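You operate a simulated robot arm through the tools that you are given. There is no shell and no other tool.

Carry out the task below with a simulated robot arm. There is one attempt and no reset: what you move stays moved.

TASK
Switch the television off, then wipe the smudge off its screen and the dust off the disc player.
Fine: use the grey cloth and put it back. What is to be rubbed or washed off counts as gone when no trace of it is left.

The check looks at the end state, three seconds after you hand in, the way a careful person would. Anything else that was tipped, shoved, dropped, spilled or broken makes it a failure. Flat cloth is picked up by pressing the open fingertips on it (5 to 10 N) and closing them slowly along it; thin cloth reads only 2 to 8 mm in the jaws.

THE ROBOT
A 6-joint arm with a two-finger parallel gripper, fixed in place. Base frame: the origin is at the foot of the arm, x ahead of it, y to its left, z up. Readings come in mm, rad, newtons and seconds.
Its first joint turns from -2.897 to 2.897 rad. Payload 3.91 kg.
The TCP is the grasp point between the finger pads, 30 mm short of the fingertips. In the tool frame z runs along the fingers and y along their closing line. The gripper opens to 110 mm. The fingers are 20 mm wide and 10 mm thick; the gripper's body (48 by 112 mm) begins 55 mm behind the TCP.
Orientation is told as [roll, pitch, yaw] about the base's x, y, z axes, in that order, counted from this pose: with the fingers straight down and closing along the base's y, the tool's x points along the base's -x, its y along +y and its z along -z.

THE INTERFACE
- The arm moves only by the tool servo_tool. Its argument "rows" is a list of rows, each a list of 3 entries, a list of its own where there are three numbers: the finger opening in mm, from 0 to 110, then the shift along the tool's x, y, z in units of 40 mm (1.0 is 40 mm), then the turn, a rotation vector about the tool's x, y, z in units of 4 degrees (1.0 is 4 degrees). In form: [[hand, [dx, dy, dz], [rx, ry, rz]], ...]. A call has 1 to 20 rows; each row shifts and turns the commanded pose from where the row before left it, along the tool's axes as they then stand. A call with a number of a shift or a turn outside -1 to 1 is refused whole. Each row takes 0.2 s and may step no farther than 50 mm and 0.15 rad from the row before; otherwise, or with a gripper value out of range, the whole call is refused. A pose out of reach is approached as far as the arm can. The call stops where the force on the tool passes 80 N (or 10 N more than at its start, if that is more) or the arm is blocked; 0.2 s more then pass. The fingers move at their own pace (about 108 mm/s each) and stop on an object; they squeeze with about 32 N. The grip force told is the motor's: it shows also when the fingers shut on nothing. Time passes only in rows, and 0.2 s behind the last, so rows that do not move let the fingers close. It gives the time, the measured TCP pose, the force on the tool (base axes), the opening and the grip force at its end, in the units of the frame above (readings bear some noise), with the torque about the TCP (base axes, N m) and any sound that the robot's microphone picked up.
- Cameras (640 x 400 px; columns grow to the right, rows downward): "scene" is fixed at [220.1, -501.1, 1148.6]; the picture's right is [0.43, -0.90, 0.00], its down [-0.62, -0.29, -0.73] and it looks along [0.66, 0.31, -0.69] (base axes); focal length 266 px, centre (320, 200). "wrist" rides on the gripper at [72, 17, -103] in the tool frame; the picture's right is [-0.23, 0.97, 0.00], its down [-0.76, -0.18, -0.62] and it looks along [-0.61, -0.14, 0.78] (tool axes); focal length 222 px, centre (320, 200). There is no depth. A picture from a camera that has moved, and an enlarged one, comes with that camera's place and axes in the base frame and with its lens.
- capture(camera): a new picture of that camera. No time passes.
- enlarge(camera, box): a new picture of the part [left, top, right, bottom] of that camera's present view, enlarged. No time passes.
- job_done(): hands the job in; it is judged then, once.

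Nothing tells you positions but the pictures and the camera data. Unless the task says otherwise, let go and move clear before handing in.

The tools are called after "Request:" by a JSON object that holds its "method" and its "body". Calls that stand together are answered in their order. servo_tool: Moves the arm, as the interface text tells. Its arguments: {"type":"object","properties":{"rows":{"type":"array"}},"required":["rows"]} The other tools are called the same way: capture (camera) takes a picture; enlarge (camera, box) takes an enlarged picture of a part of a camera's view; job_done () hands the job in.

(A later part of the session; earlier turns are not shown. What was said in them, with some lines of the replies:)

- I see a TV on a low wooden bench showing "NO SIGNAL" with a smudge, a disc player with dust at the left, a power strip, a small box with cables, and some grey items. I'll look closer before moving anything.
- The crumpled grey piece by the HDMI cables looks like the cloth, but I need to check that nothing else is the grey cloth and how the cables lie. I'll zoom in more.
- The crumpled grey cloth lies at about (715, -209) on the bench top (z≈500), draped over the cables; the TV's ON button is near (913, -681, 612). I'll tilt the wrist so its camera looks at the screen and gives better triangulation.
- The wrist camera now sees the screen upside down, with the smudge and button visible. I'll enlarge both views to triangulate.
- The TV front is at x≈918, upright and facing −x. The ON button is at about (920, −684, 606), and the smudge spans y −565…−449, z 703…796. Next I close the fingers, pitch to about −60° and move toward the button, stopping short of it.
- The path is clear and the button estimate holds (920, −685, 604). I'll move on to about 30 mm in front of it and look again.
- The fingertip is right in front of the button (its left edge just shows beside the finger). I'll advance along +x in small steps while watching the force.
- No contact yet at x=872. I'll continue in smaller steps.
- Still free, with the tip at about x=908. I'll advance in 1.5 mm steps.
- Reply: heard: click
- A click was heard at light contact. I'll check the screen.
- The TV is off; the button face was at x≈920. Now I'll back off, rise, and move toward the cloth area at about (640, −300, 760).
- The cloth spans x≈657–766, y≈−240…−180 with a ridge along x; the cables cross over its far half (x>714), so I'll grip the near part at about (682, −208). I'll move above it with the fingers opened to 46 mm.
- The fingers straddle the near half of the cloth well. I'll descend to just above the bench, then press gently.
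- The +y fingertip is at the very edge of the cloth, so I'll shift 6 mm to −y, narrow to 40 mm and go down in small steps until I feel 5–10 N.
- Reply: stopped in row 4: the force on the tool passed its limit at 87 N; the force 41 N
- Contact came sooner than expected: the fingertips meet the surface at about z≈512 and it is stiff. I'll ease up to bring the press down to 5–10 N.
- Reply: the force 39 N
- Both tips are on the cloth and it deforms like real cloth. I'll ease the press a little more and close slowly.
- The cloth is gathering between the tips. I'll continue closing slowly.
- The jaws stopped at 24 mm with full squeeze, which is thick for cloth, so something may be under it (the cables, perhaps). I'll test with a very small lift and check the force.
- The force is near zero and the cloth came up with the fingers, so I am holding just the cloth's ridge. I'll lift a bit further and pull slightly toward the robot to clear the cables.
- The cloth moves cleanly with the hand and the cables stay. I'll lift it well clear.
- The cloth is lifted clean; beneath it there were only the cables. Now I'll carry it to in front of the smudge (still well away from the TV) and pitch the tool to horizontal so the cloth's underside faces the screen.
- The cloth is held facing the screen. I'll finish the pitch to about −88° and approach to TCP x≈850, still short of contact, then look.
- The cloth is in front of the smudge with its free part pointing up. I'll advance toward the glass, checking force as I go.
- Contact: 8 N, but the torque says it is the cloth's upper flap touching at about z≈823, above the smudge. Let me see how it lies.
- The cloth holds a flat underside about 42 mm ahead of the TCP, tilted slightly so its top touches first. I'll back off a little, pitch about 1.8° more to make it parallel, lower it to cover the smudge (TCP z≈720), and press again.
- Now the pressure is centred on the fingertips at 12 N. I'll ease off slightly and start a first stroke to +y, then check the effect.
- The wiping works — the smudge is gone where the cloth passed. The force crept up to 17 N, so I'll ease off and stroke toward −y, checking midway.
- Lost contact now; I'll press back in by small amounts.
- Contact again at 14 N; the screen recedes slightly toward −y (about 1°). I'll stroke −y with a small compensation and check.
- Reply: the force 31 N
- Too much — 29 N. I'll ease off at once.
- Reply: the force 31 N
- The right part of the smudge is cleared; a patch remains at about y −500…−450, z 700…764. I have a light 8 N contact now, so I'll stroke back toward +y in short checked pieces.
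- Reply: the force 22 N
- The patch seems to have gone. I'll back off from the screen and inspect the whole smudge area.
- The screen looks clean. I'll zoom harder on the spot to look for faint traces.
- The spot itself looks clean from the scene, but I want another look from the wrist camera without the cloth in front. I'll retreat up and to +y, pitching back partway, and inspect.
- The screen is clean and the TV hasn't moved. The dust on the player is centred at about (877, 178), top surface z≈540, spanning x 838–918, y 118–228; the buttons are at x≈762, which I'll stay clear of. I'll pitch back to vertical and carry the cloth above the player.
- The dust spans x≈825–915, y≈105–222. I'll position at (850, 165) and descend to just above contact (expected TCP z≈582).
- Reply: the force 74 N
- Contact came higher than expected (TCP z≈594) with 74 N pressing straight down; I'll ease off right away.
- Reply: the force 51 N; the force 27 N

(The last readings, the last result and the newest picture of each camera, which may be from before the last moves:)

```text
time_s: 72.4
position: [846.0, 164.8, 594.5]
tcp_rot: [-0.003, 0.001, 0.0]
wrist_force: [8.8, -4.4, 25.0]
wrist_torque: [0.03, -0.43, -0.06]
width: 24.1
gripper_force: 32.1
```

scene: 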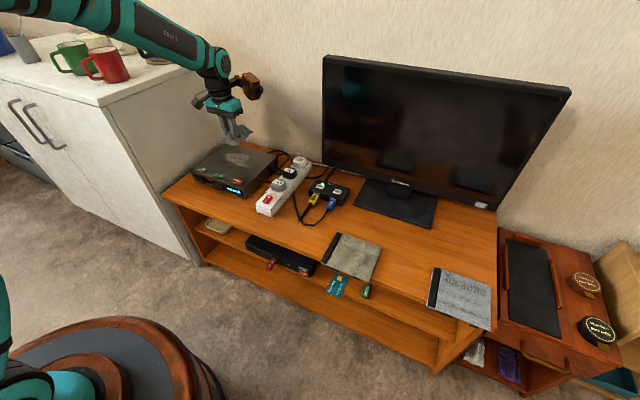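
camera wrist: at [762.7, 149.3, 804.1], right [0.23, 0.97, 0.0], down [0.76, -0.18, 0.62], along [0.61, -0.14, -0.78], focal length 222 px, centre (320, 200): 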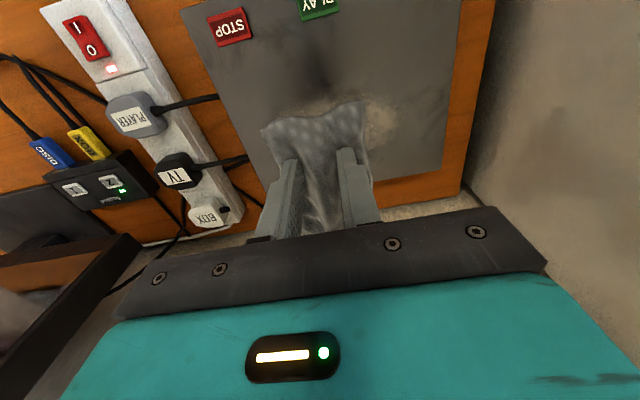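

Request:
{"method": "servo_tool", "body": {"rows": [[0, [0, 0, -0.02], [0, 0, 0]], [0, [0, 0, 0], [0, 0, 0]]]}}

Request:
{"method": "enlarge", "body": {"camera": "wrist", "box": [180, 0, 500, 220]}}

Request:
{"method": "enlarge", "body": {"camera": "scene", "box": [180, 100, 300, 210]}}

```text
time_s: 73.0
position: [848.6, 164.7, 594.8]
tcp_rot: [-0.004, -0.001, -0.001]
wrist_force: [-2.0, -2.9, 10.8]
wrist_torque: [0.0, 0.11, -0.02]
width: 24.1
gripper_force: 31.8
```

```text
1.82 times, centred on (340, 110) of wrist
camera zoom: at [776.4, 181.9, 697.7], right [0.23, 0.97, 0.0], down [0.76, -0.18, 0.62], along [0.61, -0.14, -0.78], focal length 404 px, centre (284, 364)
```

zoom: 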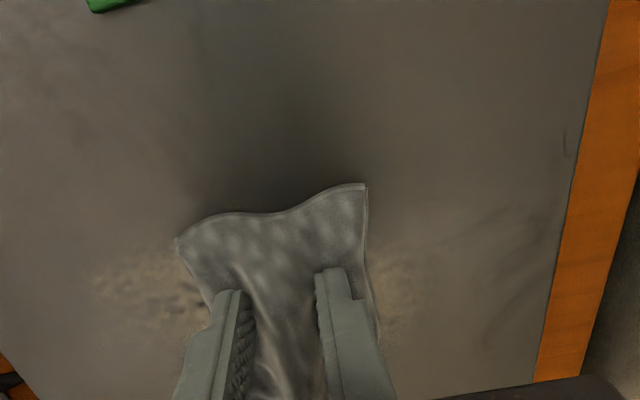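

```text
3.64 times, centred on (240, 155) of scene
camera zoom: at [220.1, -501.1, 1148.6], right [0.43, -0.9, 0.0], down [-0.62, -0.29, -0.73], along [0.66, 0.31, -0.69], focal length 969 px, centre (611, 364)
```

zoom: 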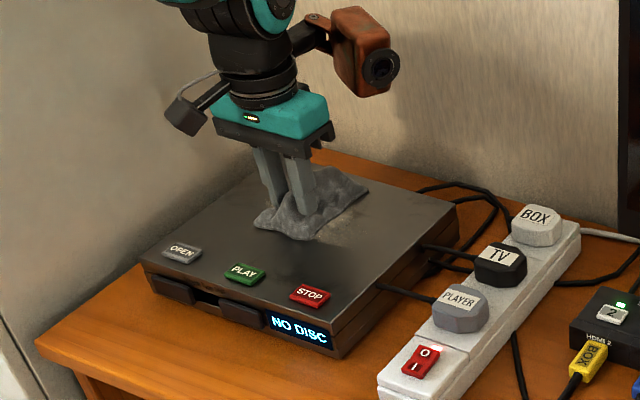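

Now 11 N. The player's top is at z≈552 and the dust spans y≈83–221. I'll stroke +y first.

Request:
{"method": "servo_tool", "body": {"rows": [[0, [0, 0.25, 0], [0, 0, 0]], [0, [0, 0.25, 0], [0, 0, 0]], [0, [0, 0.25, 0], [0, 0, 0]]]}}

```text
time_s: 73.8
position: [847.1, 195.9, 595.1]
tcp_rot: [-0.005, -0.002, -0.002]
wrist_force: [-0.9, -2.3, 8.9]
wrist_torque: [0.0, 0.14, 0.0]
width: 23.9
gripper_force: 32.1
```

Good, a steady 9 N. I'll continue +y to about 225, then sweep back toward −y.

Request:
{"method": "servo_tool", "body": {"rows": [[0, [0, 0.25, 0], [0, 0, 0]], [0, [0, 0.25, 0], [0, 0, 0]], [0, [0, 0.25, 0], [0, 0, 0]]]}}

Request:
{"method": "servo_tool", "body": {"rows": [[0, [0, -0.25, 0], [0, 0, 0]], [0, [0, -0.25, 0], [0, 0, 0]], [0, [0, -0.25, 0], [0, 0, 0]], [0, [0, -0.25, 0], [0, 0, 0]]]}}

```text
time_s: 74.6
position: [849.1, 224.0, 596.1]
tcp_rot: [-0.004, -0.001, -0.001]
wrist_force: [0.1, -0.2, -0.7]
wrist_torque: [-0.01, -0.02, 0.03]
width: 24.0
gripper_force: 31.6
```

```text
time_s: 75.6
position: [849.3, 185.4, 595.7]
tcp_rot: [-0.005, -0.002, 0.001]
wrist_force: [0.0, 0.3, -0.9]
wrist_torque: [0.0, 0.02, -0.01]
width: 23.9
gripper_force: 31.9
```

Contact was lost; I'll press back down in small steps.

Request:
{"method": "servo_tool", "body": {"rows": [[0, [0, 0, 0.012], [0, 0, 0]], [0, [0, 0, 0], [0, 0, 0]]]}}

Request:
{"method": "enlarge", "body": {"camera": "wrist", "box": [180, 0, 500, 220]}}

```text
time_s: 76.2
position: [849.7, 184.9, 594.5]
tcp_rot: [-0.005, -0.002, 0.0]
wrist_force: [0.0, 0.2, -0.4]
wrist_torque: [0.03, 0.0, 0.05]
width: 24.0
gripper_force: 32.4
```

```text
1.82 times, centred on (340, 110) of wrist
camera zoom: at [777.8, 201.9, 697.9], right [0.23, 0.97, 0.0], down [0.76, -0.18, 0.62], along [0.61, -0.14, -0.78], focal length 404 px, centre (284, 364)
```

zoom: 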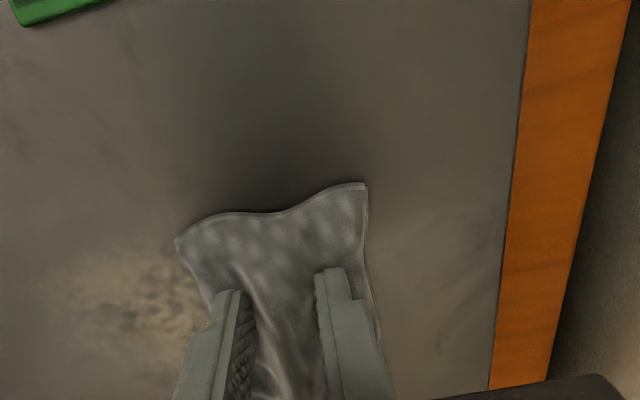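

The +y end is already clean. I'll keep pressing gently until contact, then sweep −y.

Request:
{"method": "servo_tool", "body": {"rows": [[0, [0, 0, 0.012], [0, 0, 0]], [0, [0, 0, 0], [0, 0, 0]]]}}

```text
time_s: 76.8
position: [849.6, 184.3, 594.9]
tcp_rot: [-0.004, -0.003, 0.001]
wrist_force: [0.3, 0.5, 4.0]
wrist_torque: [0.05, 0.08, 0.01]
width: 24.1
gripper_force: 32.0
```

Request:
{"method": "servo_tool", "body": {"rows": [[0, [0, 0, 0.007], [0, 0, 0]], [0, [0, -0.25, 0], [0, 0, 0]], [0, [0, -0.25, 0], [0, 0, 0]], [0, [0, -0.25, 0], [0, 0, 0]]]}}

```text
time_s: 77.8
position: [849.2, 155.6, 595.2]
tcp_rot: [-0.003, -0.001, -0.001]
wrist_force: [-0.4, -0.5, -0.3]
wrist_torque: [0.01, -0.03, -0.02]
width: 24.2
gripper_force: 32.0
```

Request:
{"method": "servo_tool", "body": {"rows": [[0, [0, 0, 0.015], [0, 0, 0]], [0, [0, 0, 0], [0, 0, 0]]]}}

```text
time_s: 78.4
position: [849.0, 154.8, 594.9]
tcp_rot: [-0.003, -0.002, 0.0]
wrist_force: [0.3, -1.9, 7.2]
wrist_torque: [-0.1, -0.02, -0.04]
width: 23.8
gripper_force: 31.8
```

Request:
{"method": "servo_tool", "body": {"rows": [[0, [0, -0.25, 0.006], [0, 0, 0]], [0, [0, -0.25, 0.005], [0, 0, 0]], [0, [0, -0.25, 0.004], [0, 0, 0]]]}}

Request:
{"method": "enlarge", "body": {"camera": "wrist", "box": [180, 0, 500, 220]}}

```text
time_s: 79.2
position: [850.8, 125.9, 596.6]
tcp_rot: [-0.002, -0.005, 0.0]
wrist_force: [0.3, 6.3, 15.4]
wrist_torque: [0.21, 0.02, 0.04]
width: 24.3
gripper_force: 32.1
```

```text
1.82 times, centred on (340, 110) of wrist
camera zoom: at [778.6, 143.9, 697.7], right [0.23, 0.97, 0.0], down [0.76, -0.18, 0.63], along [0.61, -0.14, -0.78], focal length 404 px, centre (284, 364)
```

zoom: 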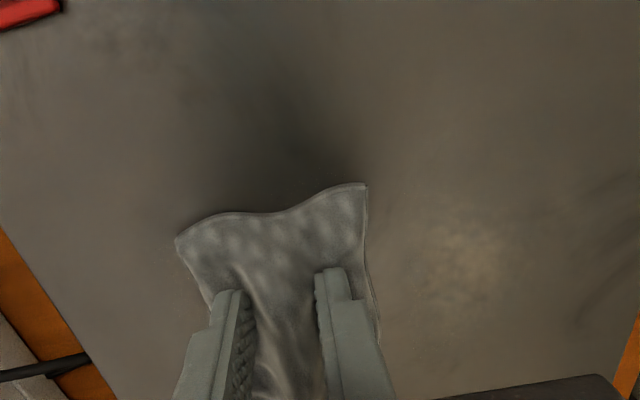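

Most of the dust under the strokes is gone; a faint patch remains around (861, 196). I'll finish the −y end first and then come back over everything.

Request:
{"method": "servo_tool", "body": {"rows": [[0, [0, -0.25, -0.003], [0, 0, 0]], [0, [0, -0.25, 0.002], [0, 0, 0]], [0, [0, -0.25, 0.002], [0, 0, 0]], [0, [0, -0.25, 0.002], [0, 0, 0]]]}}

```text
time_s: 80.2
position: [850.8, 87.0, 595.4]
tcp_rot: [-0.005, -0.002, 0.001]
wrist_force: [-0.9, 10.4, 28.9]
wrist_torque: [0.41, 0.05, 0.03]
width: 24.2
gripper_force: 31.9
```

Request:
{"method": "servo_tool", "body": {"rows": [[0, [0, 0, -0.025], [0, 0, 0]], [0, [0, 0, 0], [0, 0, 0]]]}}

```text
time_s: 80.8
position: [848.7, 84.2, 595.2]
tcp_rot: [-0.004, -0.002, -0.001]
wrist_force: [4.3, 7.5, 22.1]
wrist_torque: [0.27, -0.25, 0.08]
width: 24.2
gripper_force: 32.3
```

Request:
{"method": "servo_tool", "body": {"rows": [[0, [0, 0.25, -0.015], [0, 0, 0]], [0, [0, 0.25, -0.002], [0, 0, 0]], [0, [0, 0.25, -0.002], [0, 0, 0]], [0, [0, 0.25, -0.002], [0, 0, 0]]]}}

Request:
{"method": "enlarge", "body": {"camera": "wrist", "box": [180, 0, 500, 220]}}

Request:
{"method": "enlarge", "body": {"camera": "scene", "box": [180, 100, 300, 210]}}

```text
time_s: 81.8
position: [848.1, 124.6, 594.4]
tcp_rot: [-0.002, -0.002, -0.003]
wrist_force: [-0.4, -7.4, 16.4]
wrist_torque: [-0.22, 0.14, 0.01]
width: 24.2
gripper_force: 31.9
```

```text
1.82 times, centred on (340, 110) of wrist
camera zoom: at [777.0, 142.2, 697.5], right [0.23, 0.97, 0.0], down [0.76, -0.18, 0.63], along [0.61, -0.14, -0.78], focal length 404 px, centre (284, 364)
```

zoom: 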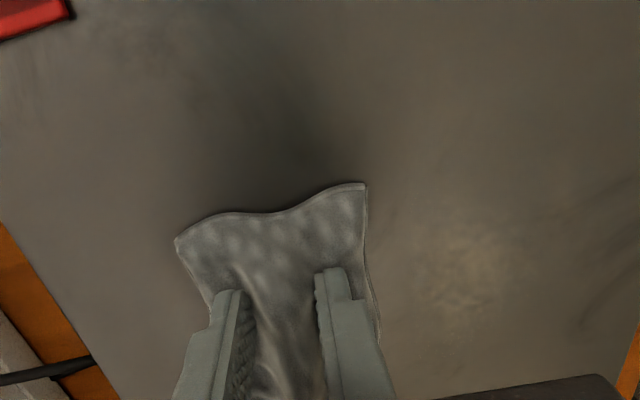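

```text
3.64 times, centred on (240, 155) of scene
camera zoom: at [220.1, -501.1, 1148.6], right [0.43, -0.9, 0.0], down [-0.62, -0.29, -0.73], along [0.66, 0.31, -0.69], focal length 969 px, centre (611, 364)
```

zoom: 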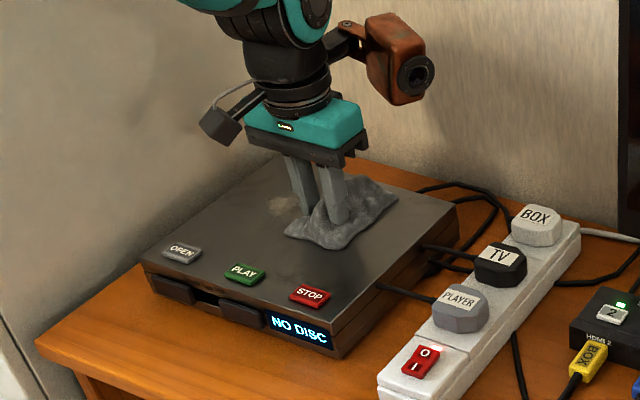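

A faint residue remains at about y≈195. I'll continue +y over it.

Request:
{"method": "servo_tool", "body": {"rows": [[0, [0, 0.25, -0.003], [0, 0, 0]], [0, [0, 0.25, -0.003], [0, 0, 0]], [0, [0, 0.25, -0.003], [0, 0, 0]], [0, [0, 0.25, -0.003], [0, 0, 0]]]}}

```text
time_s: 82.8
position: [847.7, 165.4, 594.2]
tcp_rot: [-0.003, -0.002, 0.001]
wrist_force: [-0.5, -2.1, 5.4]
wrist_torque: [-0.07, -0.01, 0.03]
width: 24.0
gripper_force: 31.7
```

Request:
{"method": "servo_tool", "body": {"rows": [[0, [0, 0, 0.008], [0, 0, 0]], [0, [0, 0.25, 0.001], [0, 0, 0]], [0, [0, 0.25, 0.001], [0, 0, 0]], [0, [0, 0.25, 0.001], [0, 0, 0]]]}}

```text
time_s: 83.8
position: [847.5, 194.5, 596.1]
tcp_rot: [-0.004, -0.001, -0.002]
wrist_force: [-0.3, -0.4, 0.8]
wrist_torque: [0.02, -0.02, 0.0]
width: 24.3
gripper_force: 31.9
```

Request:
{"method": "servo_tool", "body": {"rows": [[0, [0, 0, 0.015], [0, 0, 0]], [0, [0, 0, 0], [0, 0, 0]]]}}

```text
time_s: 84.4
position: [847.1, 194.4, 595.9]
tcp_rot: [-0.002, -0.001, 0.001]
wrist_force: [-0.2, 0.2, 2.2]
wrist_torque: [0.02, 0.07, 0.0]
width: 24.2
gripper_force: 32.5
```

Request:
{"method": "servo_tool", "body": {"rows": [[0, [0, 0, 0.012], [0, 0, 0]], [0, [0, 0, 0], [0, 0, 0]]]}}

```text
time_s: 85.0
position: [847.3, 193.8, 595.1]
tcp_rot: [-0.003, -0.002, 0.001]
wrist_force: [-2.1, -2.8, 12.1]
wrist_torque: [-0.07, 0.08, 0.01]
width: 23.9
gripper_force: 32.2
```

Now 12 N right on the residue. I'll rub +y and back here.

Request:
{"method": "servo_tool", "body": {"rows": [[0, [0, 0.25, 0.004], [0, 0, 0]], [0, [0, 0.25, 0.004], [0, 0, 0]], [0, [0, 0.25, 0.004], [0, 0, 0]]]}}

Request:
{"method": "enlarge", "body": {"camera": "wrist", "box": [180, 0, 500, 220]}}

```text
time_s: 85.8
position: [849.0, 225.2, 593.9]
tcp_rot: [-0.002, -0.004, 0.001]
wrist_force: [0.6, -15.0, 36.8]
wrist_torque: [-0.52, 0.0, -0.07]
width: 23.9
gripper_force: 31.6
```

```text
1.82 times, centred on (340, 110) of wrist
camera zoom: at [777.8, 241.3, 697.2], right [0.23, 0.97, 0.0], down [0.76, -0.18, 0.63], along [0.61, -0.14, -0.78], focal length 404 px, centre (284, 364)
```

zoom: 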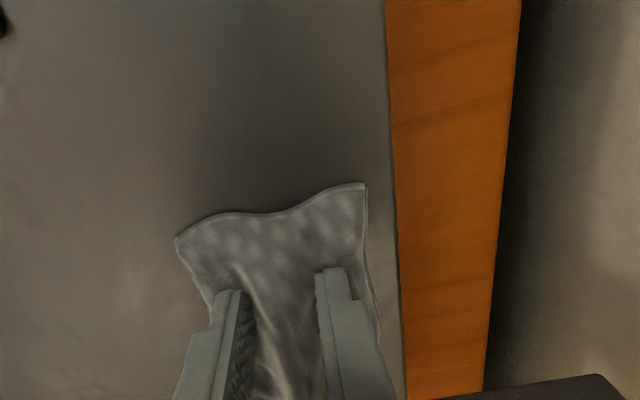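

Pressure got too high (37 N); I'll ease and stroke back −y, then lift and inspect.

Request:
{"method": "servo_tool", "body": {"rows": [[0, [0, 0, -0.03], [0, 0, 0]], [0, [0, -0.25, -0.008], [0, 0, 0]], [0, [0, -0.25, 0], [0, 0, 0]], [0, [0, -0.25, 0], [0, 0, 0]]]}}

```text
time_s: 86.8
position: [848.2, 195.5, 595.7]
tcp_rot: [-0.004, -0.002, 0.001]
wrist_force: [3.2, 5.3, 13.5]
wrist_torque: [0.36, -0.09, 0.01]
width: 24.4
gripper_force: 32.4
```

Request:
{"method": "servo_tool", "body": {"rows": [[0, [0, -0.25, 0.001], [0, 0, 0]], [0, [0, -0.25, 0.001], [0, 0, 0]], [0, [0, -0.25, 0.001], [0, 0, 0]], [0, [0, -0.25, 0.001], [0, 0, 0]]]}}

Request:
{"method": "enlarge", "body": {"camera": "wrist", "box": [180, 0, 500, 220]}}

Request:
{"method": "enlarge", "body": {"camera": "scene", "box": [180, 100, 300, 210]}}

```text
time_s: 87.8
position: [849.5, 153.9, 595.1]
tcp_rot: [-0.004, -0.001, 0.001]
wrist_force: [0.7, 6.4, 17.4]
wrist_torque: [0.36, 0.05, 0.01]
width: 24.2
gripper_force: 31.7
```

```text
1.82 times, centred on (340, 110) of wrist
camera zoom: at [777.2, 171.1, 697.4], right [0.23, 0.97, 0.0], down [0.76, -0.18, 0.63], along [0.61, -0.14, -0.78], focal length 404 px, centre (284, 364)
```

zoom: 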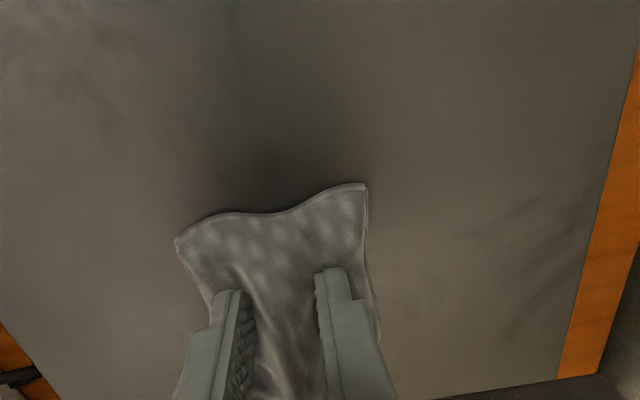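

```text
3.64 times, centred on (240, 155) of scene
camera zoom: at [220.1, -501.1, 1148.6], right [0.43, -0.9, 0.0], down [-0.62, -0.29, -0.73], along [0.66, 0.31, -0.69], focal length 969 px, centre (611, 364)
```

zoom: 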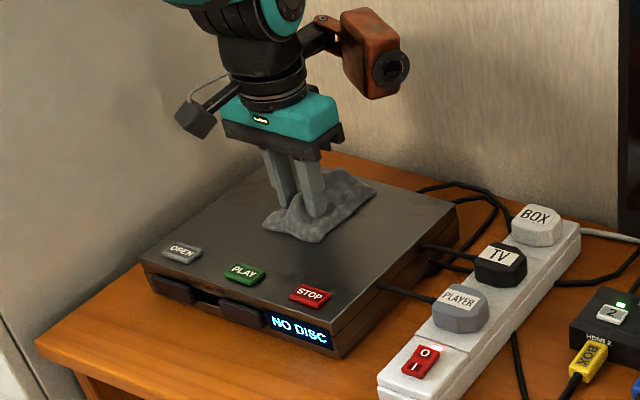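

The player's top looks clean. I'll lift straight up and move aside to inspect it fully.

Request:
{"method": "servo_tool", "body": {"rows": [[0, [0, 0, -0.1], [0, 0, 0]], [0, [0, 0, -0.4], [0, 0, 0]], [0, [0, 0, -0.8], [0, 0, 0]], [0, [0, 0, -0.8], [0, 0, 0]], [0, [0, 0, -0.8], [0, 0, 0]], [0, [0.3, -0.8, -0.5], [0, 0, 0]], [0, [0.5, -0.9, 0], [0, 0, 0]], [0, [0.5, -0.9, 0], [0, 0, 0]], [0, [0.5, -0.9, 0], [0, 0, 0]], [0, [0, 0, 0], [0, 0, 0]]]}}

Request:
{"method": "capture", "body": {"camera": "wrist"}}

Request:
{"method": "enlarge", "body": {"camera": "wrist", "box": [320, 0, 640, 220]}}

Request:
{"method": "enlarge", "body": {"camera": "scene", "box": [180, 120, 300, 210]}}

Request:
{"method": "capture", "body": {"camera": "scene"}}

```text
time_s: 90.0
position: [772.0, 19.2, 730.2]
tcp_rot: [-0.004, -0.002, 0.0]
wrist_force: [0.2, -0.7, 0.2]
wrist_torque: [0.0, 0.0, -0.01]
width: 24.2
gripper_force: 32.7
```

```text
taken
camera wrist: at [699.7, 36.9, 833.2], right [0.23, 0.97, 0.0], down [0.76, -0.18, 0.63], along [0.61, -0.14, -0.78], focal length 222 px, centre (320, 200)
```

wrist: 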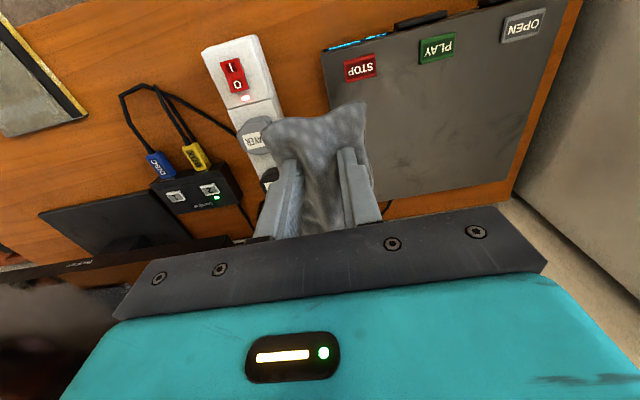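

```text
1.82 times, centred on (480, 110) of wrist
camera zoom: at [699.7, 36.9, 833.2], right [0.23, 0.97, 0.0], down [0.76, -0.18, 0.63], along [0.61, -0.14, -0.78], focal length 404 px, centre (29, 364)
```

zoom: 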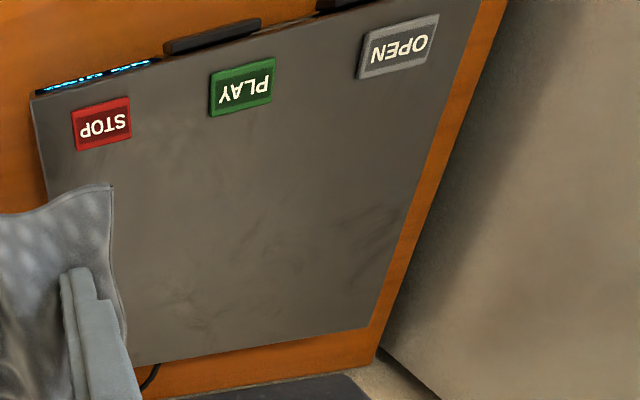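

```text
4.44 times, centred on (240, 165) of scene
camera zoom: at [220.1, -501.1, 1148.6], right [0.43, -0.9, 0.0], down [-0.62, -0.29, -0.73], along [0.66, 0.31, -0.69], focal length 1184 px, centre (676, 356)
```

zoom: 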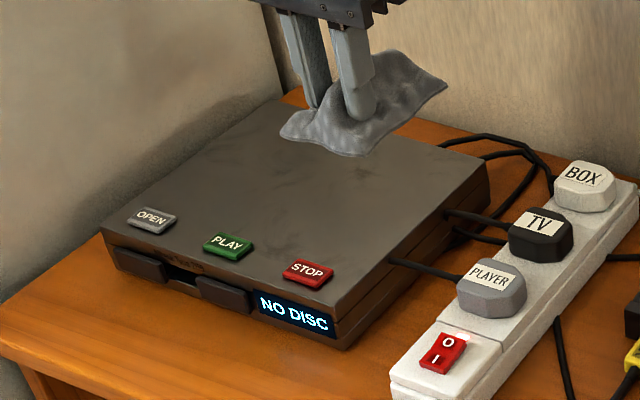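

```text
taken
```

scene: 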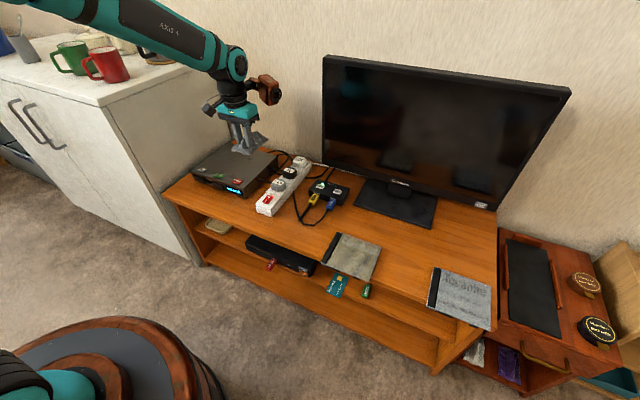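

The dust looks gone, but I see faint marks near (875, 116); I'll zoom in to tell grime texture from leftover dust.

Request:
{"method": "enlarge", "body": {"camera": "wrist", "box": [370, 90, 510, 200]}}

Request:
{"method": "enlarge", "body": {"camera": "scene", "box": [205, 135, 275, 185]}}

```text
3.64 times, centred on (440, 145) of wrist
camera zoom: at [699.7, 36.9, 833.2], right [0.23, 0.97, 0.0], down [0.76, -0.18, 0.63], along [0.61, -0.14, -0.78], focal length 808 px, centre (-116, 400)
```

zoom: 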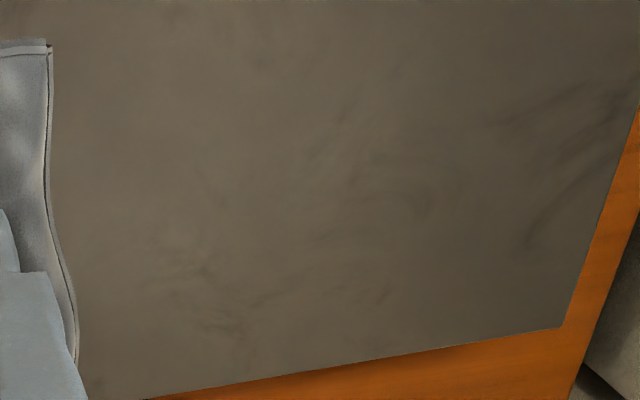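

```text
8.00 times, centred on (240, 160) of scene
camera zoom: at [220.1, -501.1, 1148.6], right [0.43, -0.9, 0.0], down [-0.62, -0.29, -0.73], along [0.66, 0.31, -0.69], focal length 2132 px, centre (960, 520)
```

zoom: 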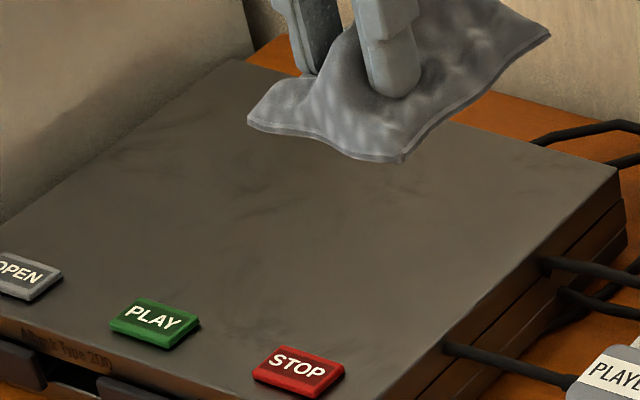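

The remaining marks look like dark streaks in the finish, not the tan dust. I'll take one closer look to be sure.

Request:
{"method": "servo_tool", "body": {"rows": [[0, [-0.35, 0, 0.8], [0, 0, 0]], [0, [-0.35, 0, 0.8], [0, 0, 0]], [0, [0, 0, 0.4], [0, 0, 0]], [0, [0, 0, 0], [0, 0, 0]]]}}

Request:
{"method": "enlarge", "body": {"camera": "wrist", "box": [340, 40, 640, 230]}}

```text
time_s: 91.0
position: [803.6, 17.5, 653.0]
tcp_rot: [-0.003, -0.002, 0.0]
wrist_force: [-1.2, 0.0, -0.7]
wrist_torque: [0.03, 0.01, -0.02]
width: 24.1
gripper_force: 31.7
```

```text
2.11 times, centred on (490, 135) of wrist
camera zoom: at [731.9, 35.1, 756.5], right [0.23, 0.97, 0.0], down [0.76, -0.18, 0.63], along [0.61, -0.14, -0.78], focal length 468 px, centre (-38, 337)
```

zoom: 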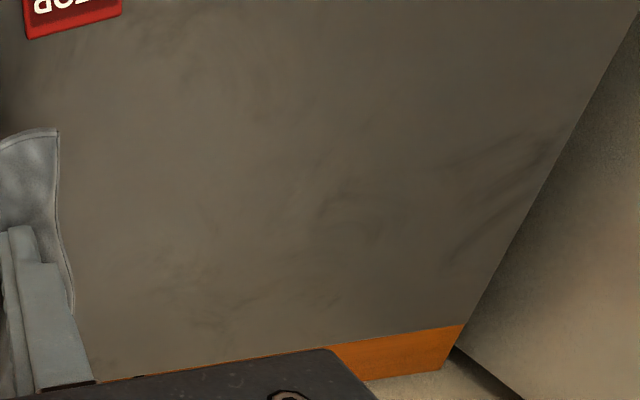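

The player's top is clean. Now I'll carry the cloth back over its original spot (TCP 685, −214), going high over the power strip.

Request:
{"method": "servo_tool", "body": {"rows": [[0, [0, 0, -0.85], [0, 0, 0]], [0, [0, 0, -0.85], [0, 0, 0]], [0, [0.4236, -0.827, 0], [0, 0, 0]], [0, [0.4236, -0.827, 0], [0, 0, 0]], [0, [0.4236, -0.827, 0], [0, 0, 0]], [0, [0.4236, -0.827, 0], [0, 0, 0]], [0, [0.4236, -0.827, 0], [0, 0, 0]], [0, [0.4236, -0.827, 0], [0, 0, 0]], [0, [0.4236, -0.827, 0], [0, 0, 0]], [0, [0, 0, 0.8], [0, 0, 0]], [0, [0, 0, 0.8], [0, 0, 0]], [0, [0, 0, 0.6], [0, 0, 0]], [0, [0, 0, 0], [0, 0, 0]]]}}

Request:
{"method": "capture", "body": {"camera": "wrist"}}

Request:
{"method": "enlarge", "body": {"camera": "scene", "box": [260, 150, 380, 250]}}

```text
time_s: 93.8
position: [686.7, -216.5, 634.3]
tcp_rot: [-0.004, -0.001, 0.001]
wrist_force: [0.3, 0.5, -0.3]
wrist_torque: [-0.01, 0.03, -0.01]
width: 24.0
gripper_force: 31.8
```

```text
taken
camera wrist: at [614.8, -199.1, 736.0], right [0.23, 0.97, 0.0], down [0.76, -0.18, 0.63], along [0.61, -0.14, -0.78], focal length 222 px, centre (320, 200)
```

wrist: 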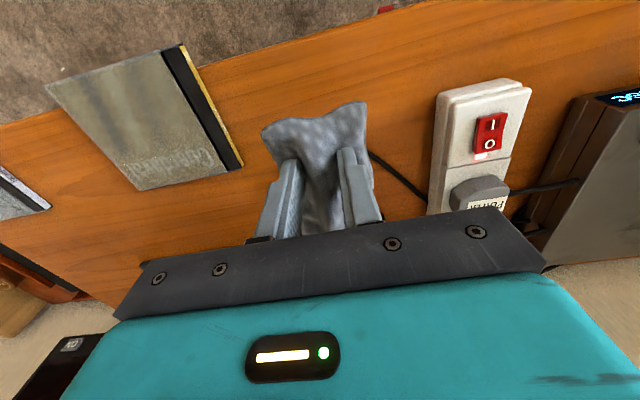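

```text
4.00 times, centred on (320, 200) of scene
camera zoom: at [220.1, -501.1, 1148.6], right [0.43, -0.9, 0.0], down [-0.62, -0.29, -0.73], along [0.66, 0.31, -0.69], focal length 1066 px, centre (320, 200)
```

zoom: 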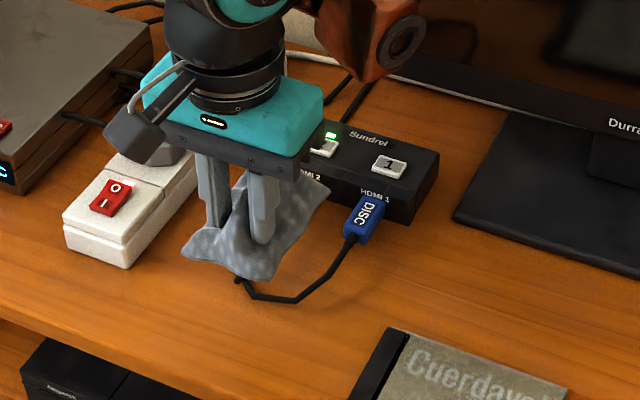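

Aligned over the original spot. I'll descend to just above the bench and then go in small steps.

Request:
{"method": "servo_tool", "body": {"rows": [[0, [0.03, 0.05, 0.6], [0, 0, 0]], [0, [0, 0, 0.6], [0, 0, 0]], [0, [0, 0, 0.4], [0, 0, 0]], [0, [0, 0, 0.2], [0, 0, 0]], [0, [0, 0, 0.1], [0, 0, 0]], [0, [0, 0, 0.05], [0, 0, 0]], [0, [0, 0, 0], [0, 0, 0]]]}}

Request:
{"method": "enlarge", "body": {"camera": "scene", "box": [270, 170, 370, 250]}}

```text
time_s: 95.4
position: [684.5, -214.7, 553.0]
tcp_rot: [-0.004, -0.001, -0.001]
wrist_force: [-0.4, 0.0, -0.4]
wrist_torque: [0.02, 0.01, -0.02]
width: 23.9
gripper_force: 31.6
```

```text
5.00 times, centred on (320, 210) of scene
camera zoom: at [220.1, -501.1, 1148.6], right [0.43, -0.9, 0.0], down [-0.62, -0.29, -0.73], along [0.66, 0.31, -0.69], focal length 1333 px, centre (320, 150)
```

zoom: 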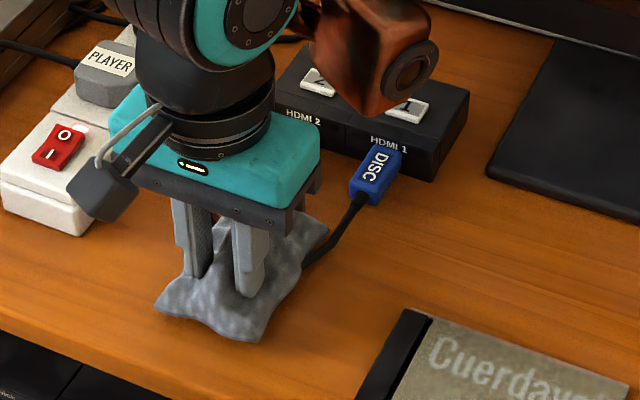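

Request:
{"method": "servo_tool", "body": {"rows": [[0, [0, 0, 0.05], [0, 0, 0]], [0, [0, 0, 0.05], [0, 0, 0]], [0, [0, 0, 0.04], [0, 0, 0]], [0, [0, 0, 0], [0, 0, 0]]]}}

```text
time_s: 96.4
position: [684.5, -214.7, 549.3]
tcp_rot: [-0.003, -0.001, 0.001]
wrist_force: [-0.1, 0.1, -0.1]
wrist_torque: [0.01, -0.03, -0.03]
width: 23.9
gripper_force: 32.3
```

Request:
{"method": "servo_tool", "body": {"rows": [[0, [0, 0, 0.03], [0, 0, 0]], [0, [0, 0, 0.03], [0, 0, 0]], [0, [0, 0, 0], [0, 0, 0]]]}}

```text
time_s: 97.2
position: [685.4, -215.4, 545.6]
tcp_rot: [-0.003, -0.003, -0.001]
wrist_force: [-0.5, 0.5, 0.0]
wrist_torque: [0.01, 0.01, 0.0]
width: 24.3
gripper_force: 31.8
```

Request:
{"method": "servo_tool", "body": {"rows": [[0, [0, 0, 0.025], [0, 0, 0]], [0, [0, 0, 0.01], [0, 0, 0]], [0, [0, 0, 0], [0, 0, 0]]]}}

Request:
{"method": "enlarge", "body": {"camera": "scene", "box": [270, 170, 370, 250]}}

```text
time_s: 98.0
position: [685.7, -215.2, 545.0]
tcp_rot: [-0.004, -0.002, 0.0]
wrist_force: [0.1, -0.3, 0.7]
wrist_torque: [0.03, 0.01, -0.03]
width: 23.7
gripper_force: 31.8
```

```text
5.00 times, centred on (320, 210) of scene
camera zoom: at [220.1, -501.1, 1148.6], right [0.43, -0.9, 0.0], down [-0.62, -0.29, -0.73], along [0.66, 0.31, -0.69], focal length 1333 px, centre (320, 150)
```

zoom: 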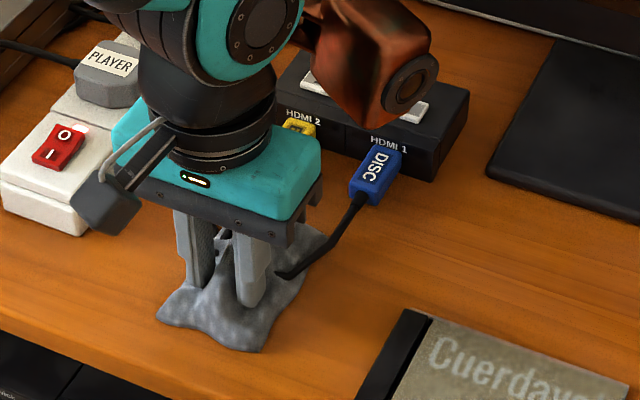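

The cloth is back in its place and touching the bench. I'll open the fingers gently and rise straight up.

Request:
{"method": "servo_tool", "body": {"rows": [[28, [0, 0, 0], [0, 0, 0]], [34, [0, 0, 0], [0, 0, 0]], [42, [0, 0, 0], [0, 0, 0]], [48, [0, 0, 0], [0, 0, 0]], [48, [0, 0, -0.1], [0, 0, 0]], [48, [0, 0, -0.2], [0, 0, 0]], [48, [0, 0, -0.4], [0, 0, 0]], [48, [0, 0, 0], [0, 0, 0]]]}}

Request:
{"method": "enlarge", "body": {"camera": "scene", "box": [270, 170, 370, 250]}}

Request:
{"method": "capture", "body": {"camera": "wrist"}}

```text
time_s: 99.8
position: [683.5, -216.2, 571.1]
tcp_rot: [-0.003, -0.002, 0.001]
wrist_force: [-0.6, 0.1, -0.5]
wrist_torque: [-0.01, 0.02, 0.04]
width: 48.1
gripper_force: 0.1
```

```text
5.00 times, centred on (320, 210) of scene
camera zoom: at [220.1, -501.1, 1148.6], right [0.43, -0.9, 0.0], down [-0.62, -0.29, -0.73], along [0.66, 0.31, -0.69], focal length 1333 px, centre (320, 150)
```

zoom: 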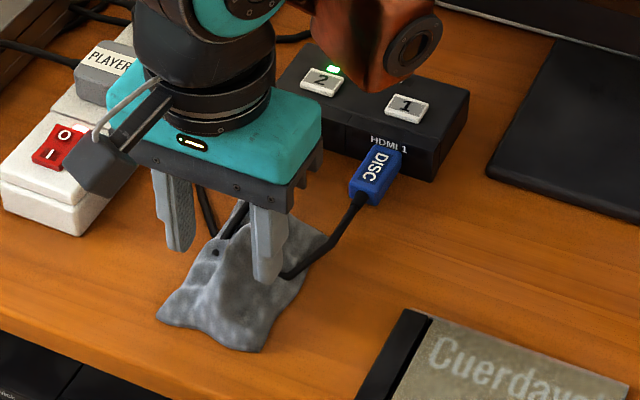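

```text
taken
camera wrist: at [613.1, -198.4, 674.8], right [0.23, 0.97, 0.0], down [0.76, -0.18, 0.62], along [0.61, -0.14, -0.78], focal length 222 px, centre (320, 200)
```

wrist: 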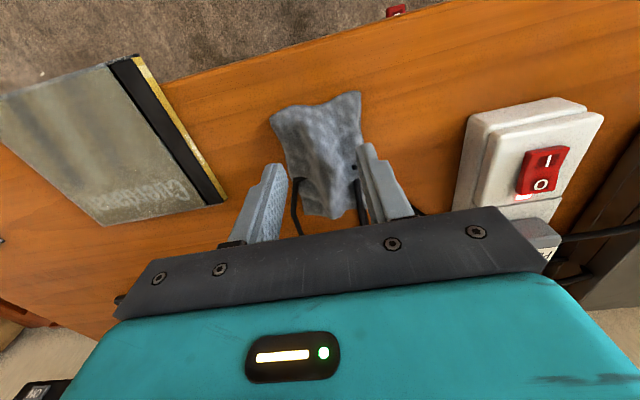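

The cloth stayed in its original place. I'll rise well clear and move back toward the start pose for a final inspection.

Request:
{"method": "servo_tool", "body": {"rows": [[60, [0, 0, -0.8], [0, 0, 0]], [110, [0, 0, -1], [0, 0, 0]], [110, [0, 0, -1], [0, 0, 0]], [110, [0, 0, -1], [0, 0, 0]], [110, [0, 0, -1], [0, 0, 0]], [110, [0.4, -0.8, -0.8], [0, 0, 0]], [110, [0.4, -0.8, -0.8], [0, 0, 0]], [110, [0.4, -0.8, -0.8], [0, 0, 0]], [110, [0.4, -0.8, -0.8], [0, 0, 0]], [110, [0.4, -0.8, -0.8], [0, 0, 0]], [110, [0.4, -0.8, 0], [0, 0, 0]], [110, [0, -0.8, 0], [0, 0, 0]], [110, [0, 0, 0], [0, 0, 0]]]}}

Request:
{"method": "capture", "body": {"camera": "scene"}}

Request:
{"method": "enlarge", "body": {"camera": "scene", "box": [180, 130, 360, 250]}}

Request:
{"method": "capture", "body": {"camera": "wrist"}}

Request:
{"method": "enlarge", "body": {"camera": "scene", "box": [440, 160, 520, 220]}}

Request:
{"method": "enlarge", "body": {"camera": "scene", "box": [390, 110, 480, 180]}}

```text
time_s: 102.6
position: [587.2, -435.2, 925.1]
tcp_rot: [-0.002, -0.001, -0.001]
wrist_force: [-0.3, 0.3, 0.5]
wrist_torque: [0.0, 0.03, 0.05]
width: 109.8
gripper_force: 0.0
```

```text
taken
```

scene: 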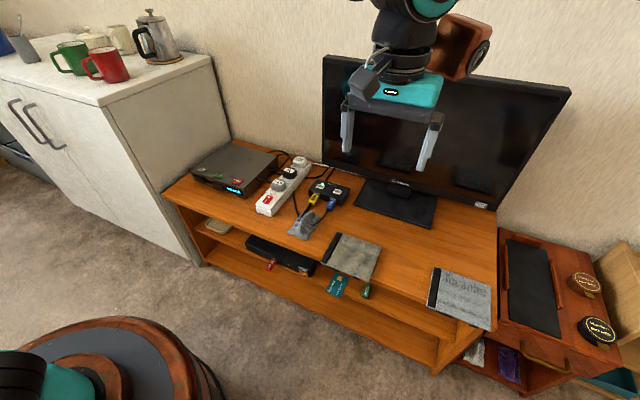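

```text
3.33 times, centred on (270, 190) of scene
camera zoom: at [220.1, -501.1, 1148.6], right [0.43, -0.9, 0.0], down [-0.62, -0.29, -0.73], along [0.66, 0.31, -0.69], focal length 888 px, centre (487, 233)
```

zoom: 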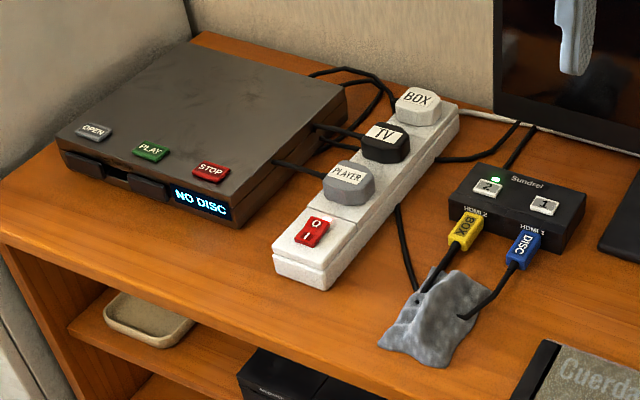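

```text
taken
camera wrist: at [515.9, -418.8, 1028.9], right [0.23, 0.97, 0.0], down [0.76, -0.18, 0.62], along [0.61, -0.14, -0.78], focal length 222 px, centre (320, 200)
```

wrist: 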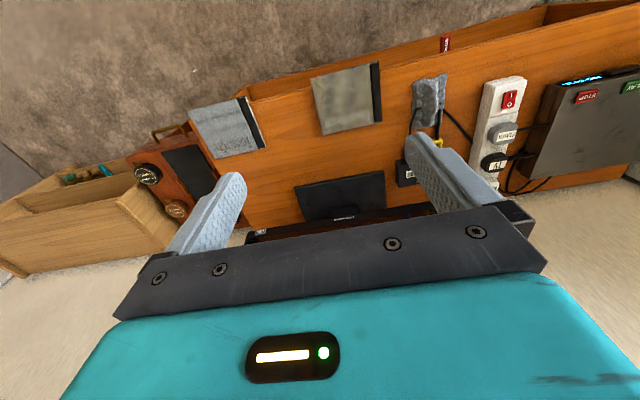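

```text
6.67 times, centred on (480, 190) of scene
camera zoom: at [220.1, -501.1, 1148.6], right [0.43, -0.9, 0.0], down [-0.62, -0.29, -0.73], along [0.66, 0.31, -0.69], focal length 1777 px, centre (-747, 267)
```

zoom: 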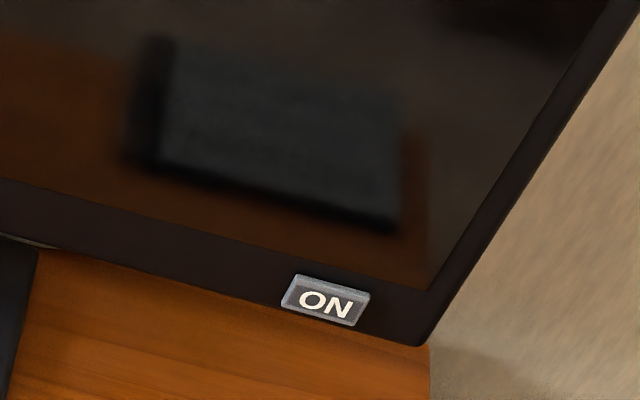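

```text
5.71 times, centred on (435, 145) of scene
camera zoom: at [220.1, -501.1, 1148.6], right [0.43, -0.9, 0.0], down [-0.62, -0.29, -0.73], along [0.66, 0.31, -0.69], focal length 1523 px, centre (-337, 514)
```

zoom: 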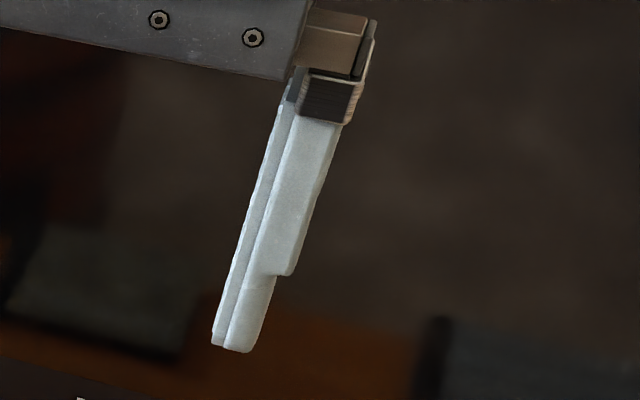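

Final check: the TV is off with a clean screen and its button is at the same pixels as before. The player's top is clean and unmoved, the cloth lies on its original spot by the cables, and the other objects are in place. The gripper is empty and clear, so I'm handing in.

Request:
{"method": "job_done", "body": {}}

```text
The job is handed in.
```

The television is off, its screen and the disc player's top are wiped clean, and the grey cloth is back in its original spot by the cables.

- **TV:** The on/off button clicked and the screen went dark. In the enlarged final views I saw no trace of the smudge, and the TV had not shifted.
- **Disc player:** The tan dust is gone. What remains on top are faint dark streaks that look like part of the finish; similar streaks run outside the wiped area.
- **Pressing force:** While finding the player's surface I briefly pressed down with 74 N, because it sat higher than I had estimated. On the screen I reached about 29 N for a moment. I saw no movement or damage from either.
- **Everything else:** The power strip, HDMI box, cables and CD cases look undisturbed. The arm is empty and clear.
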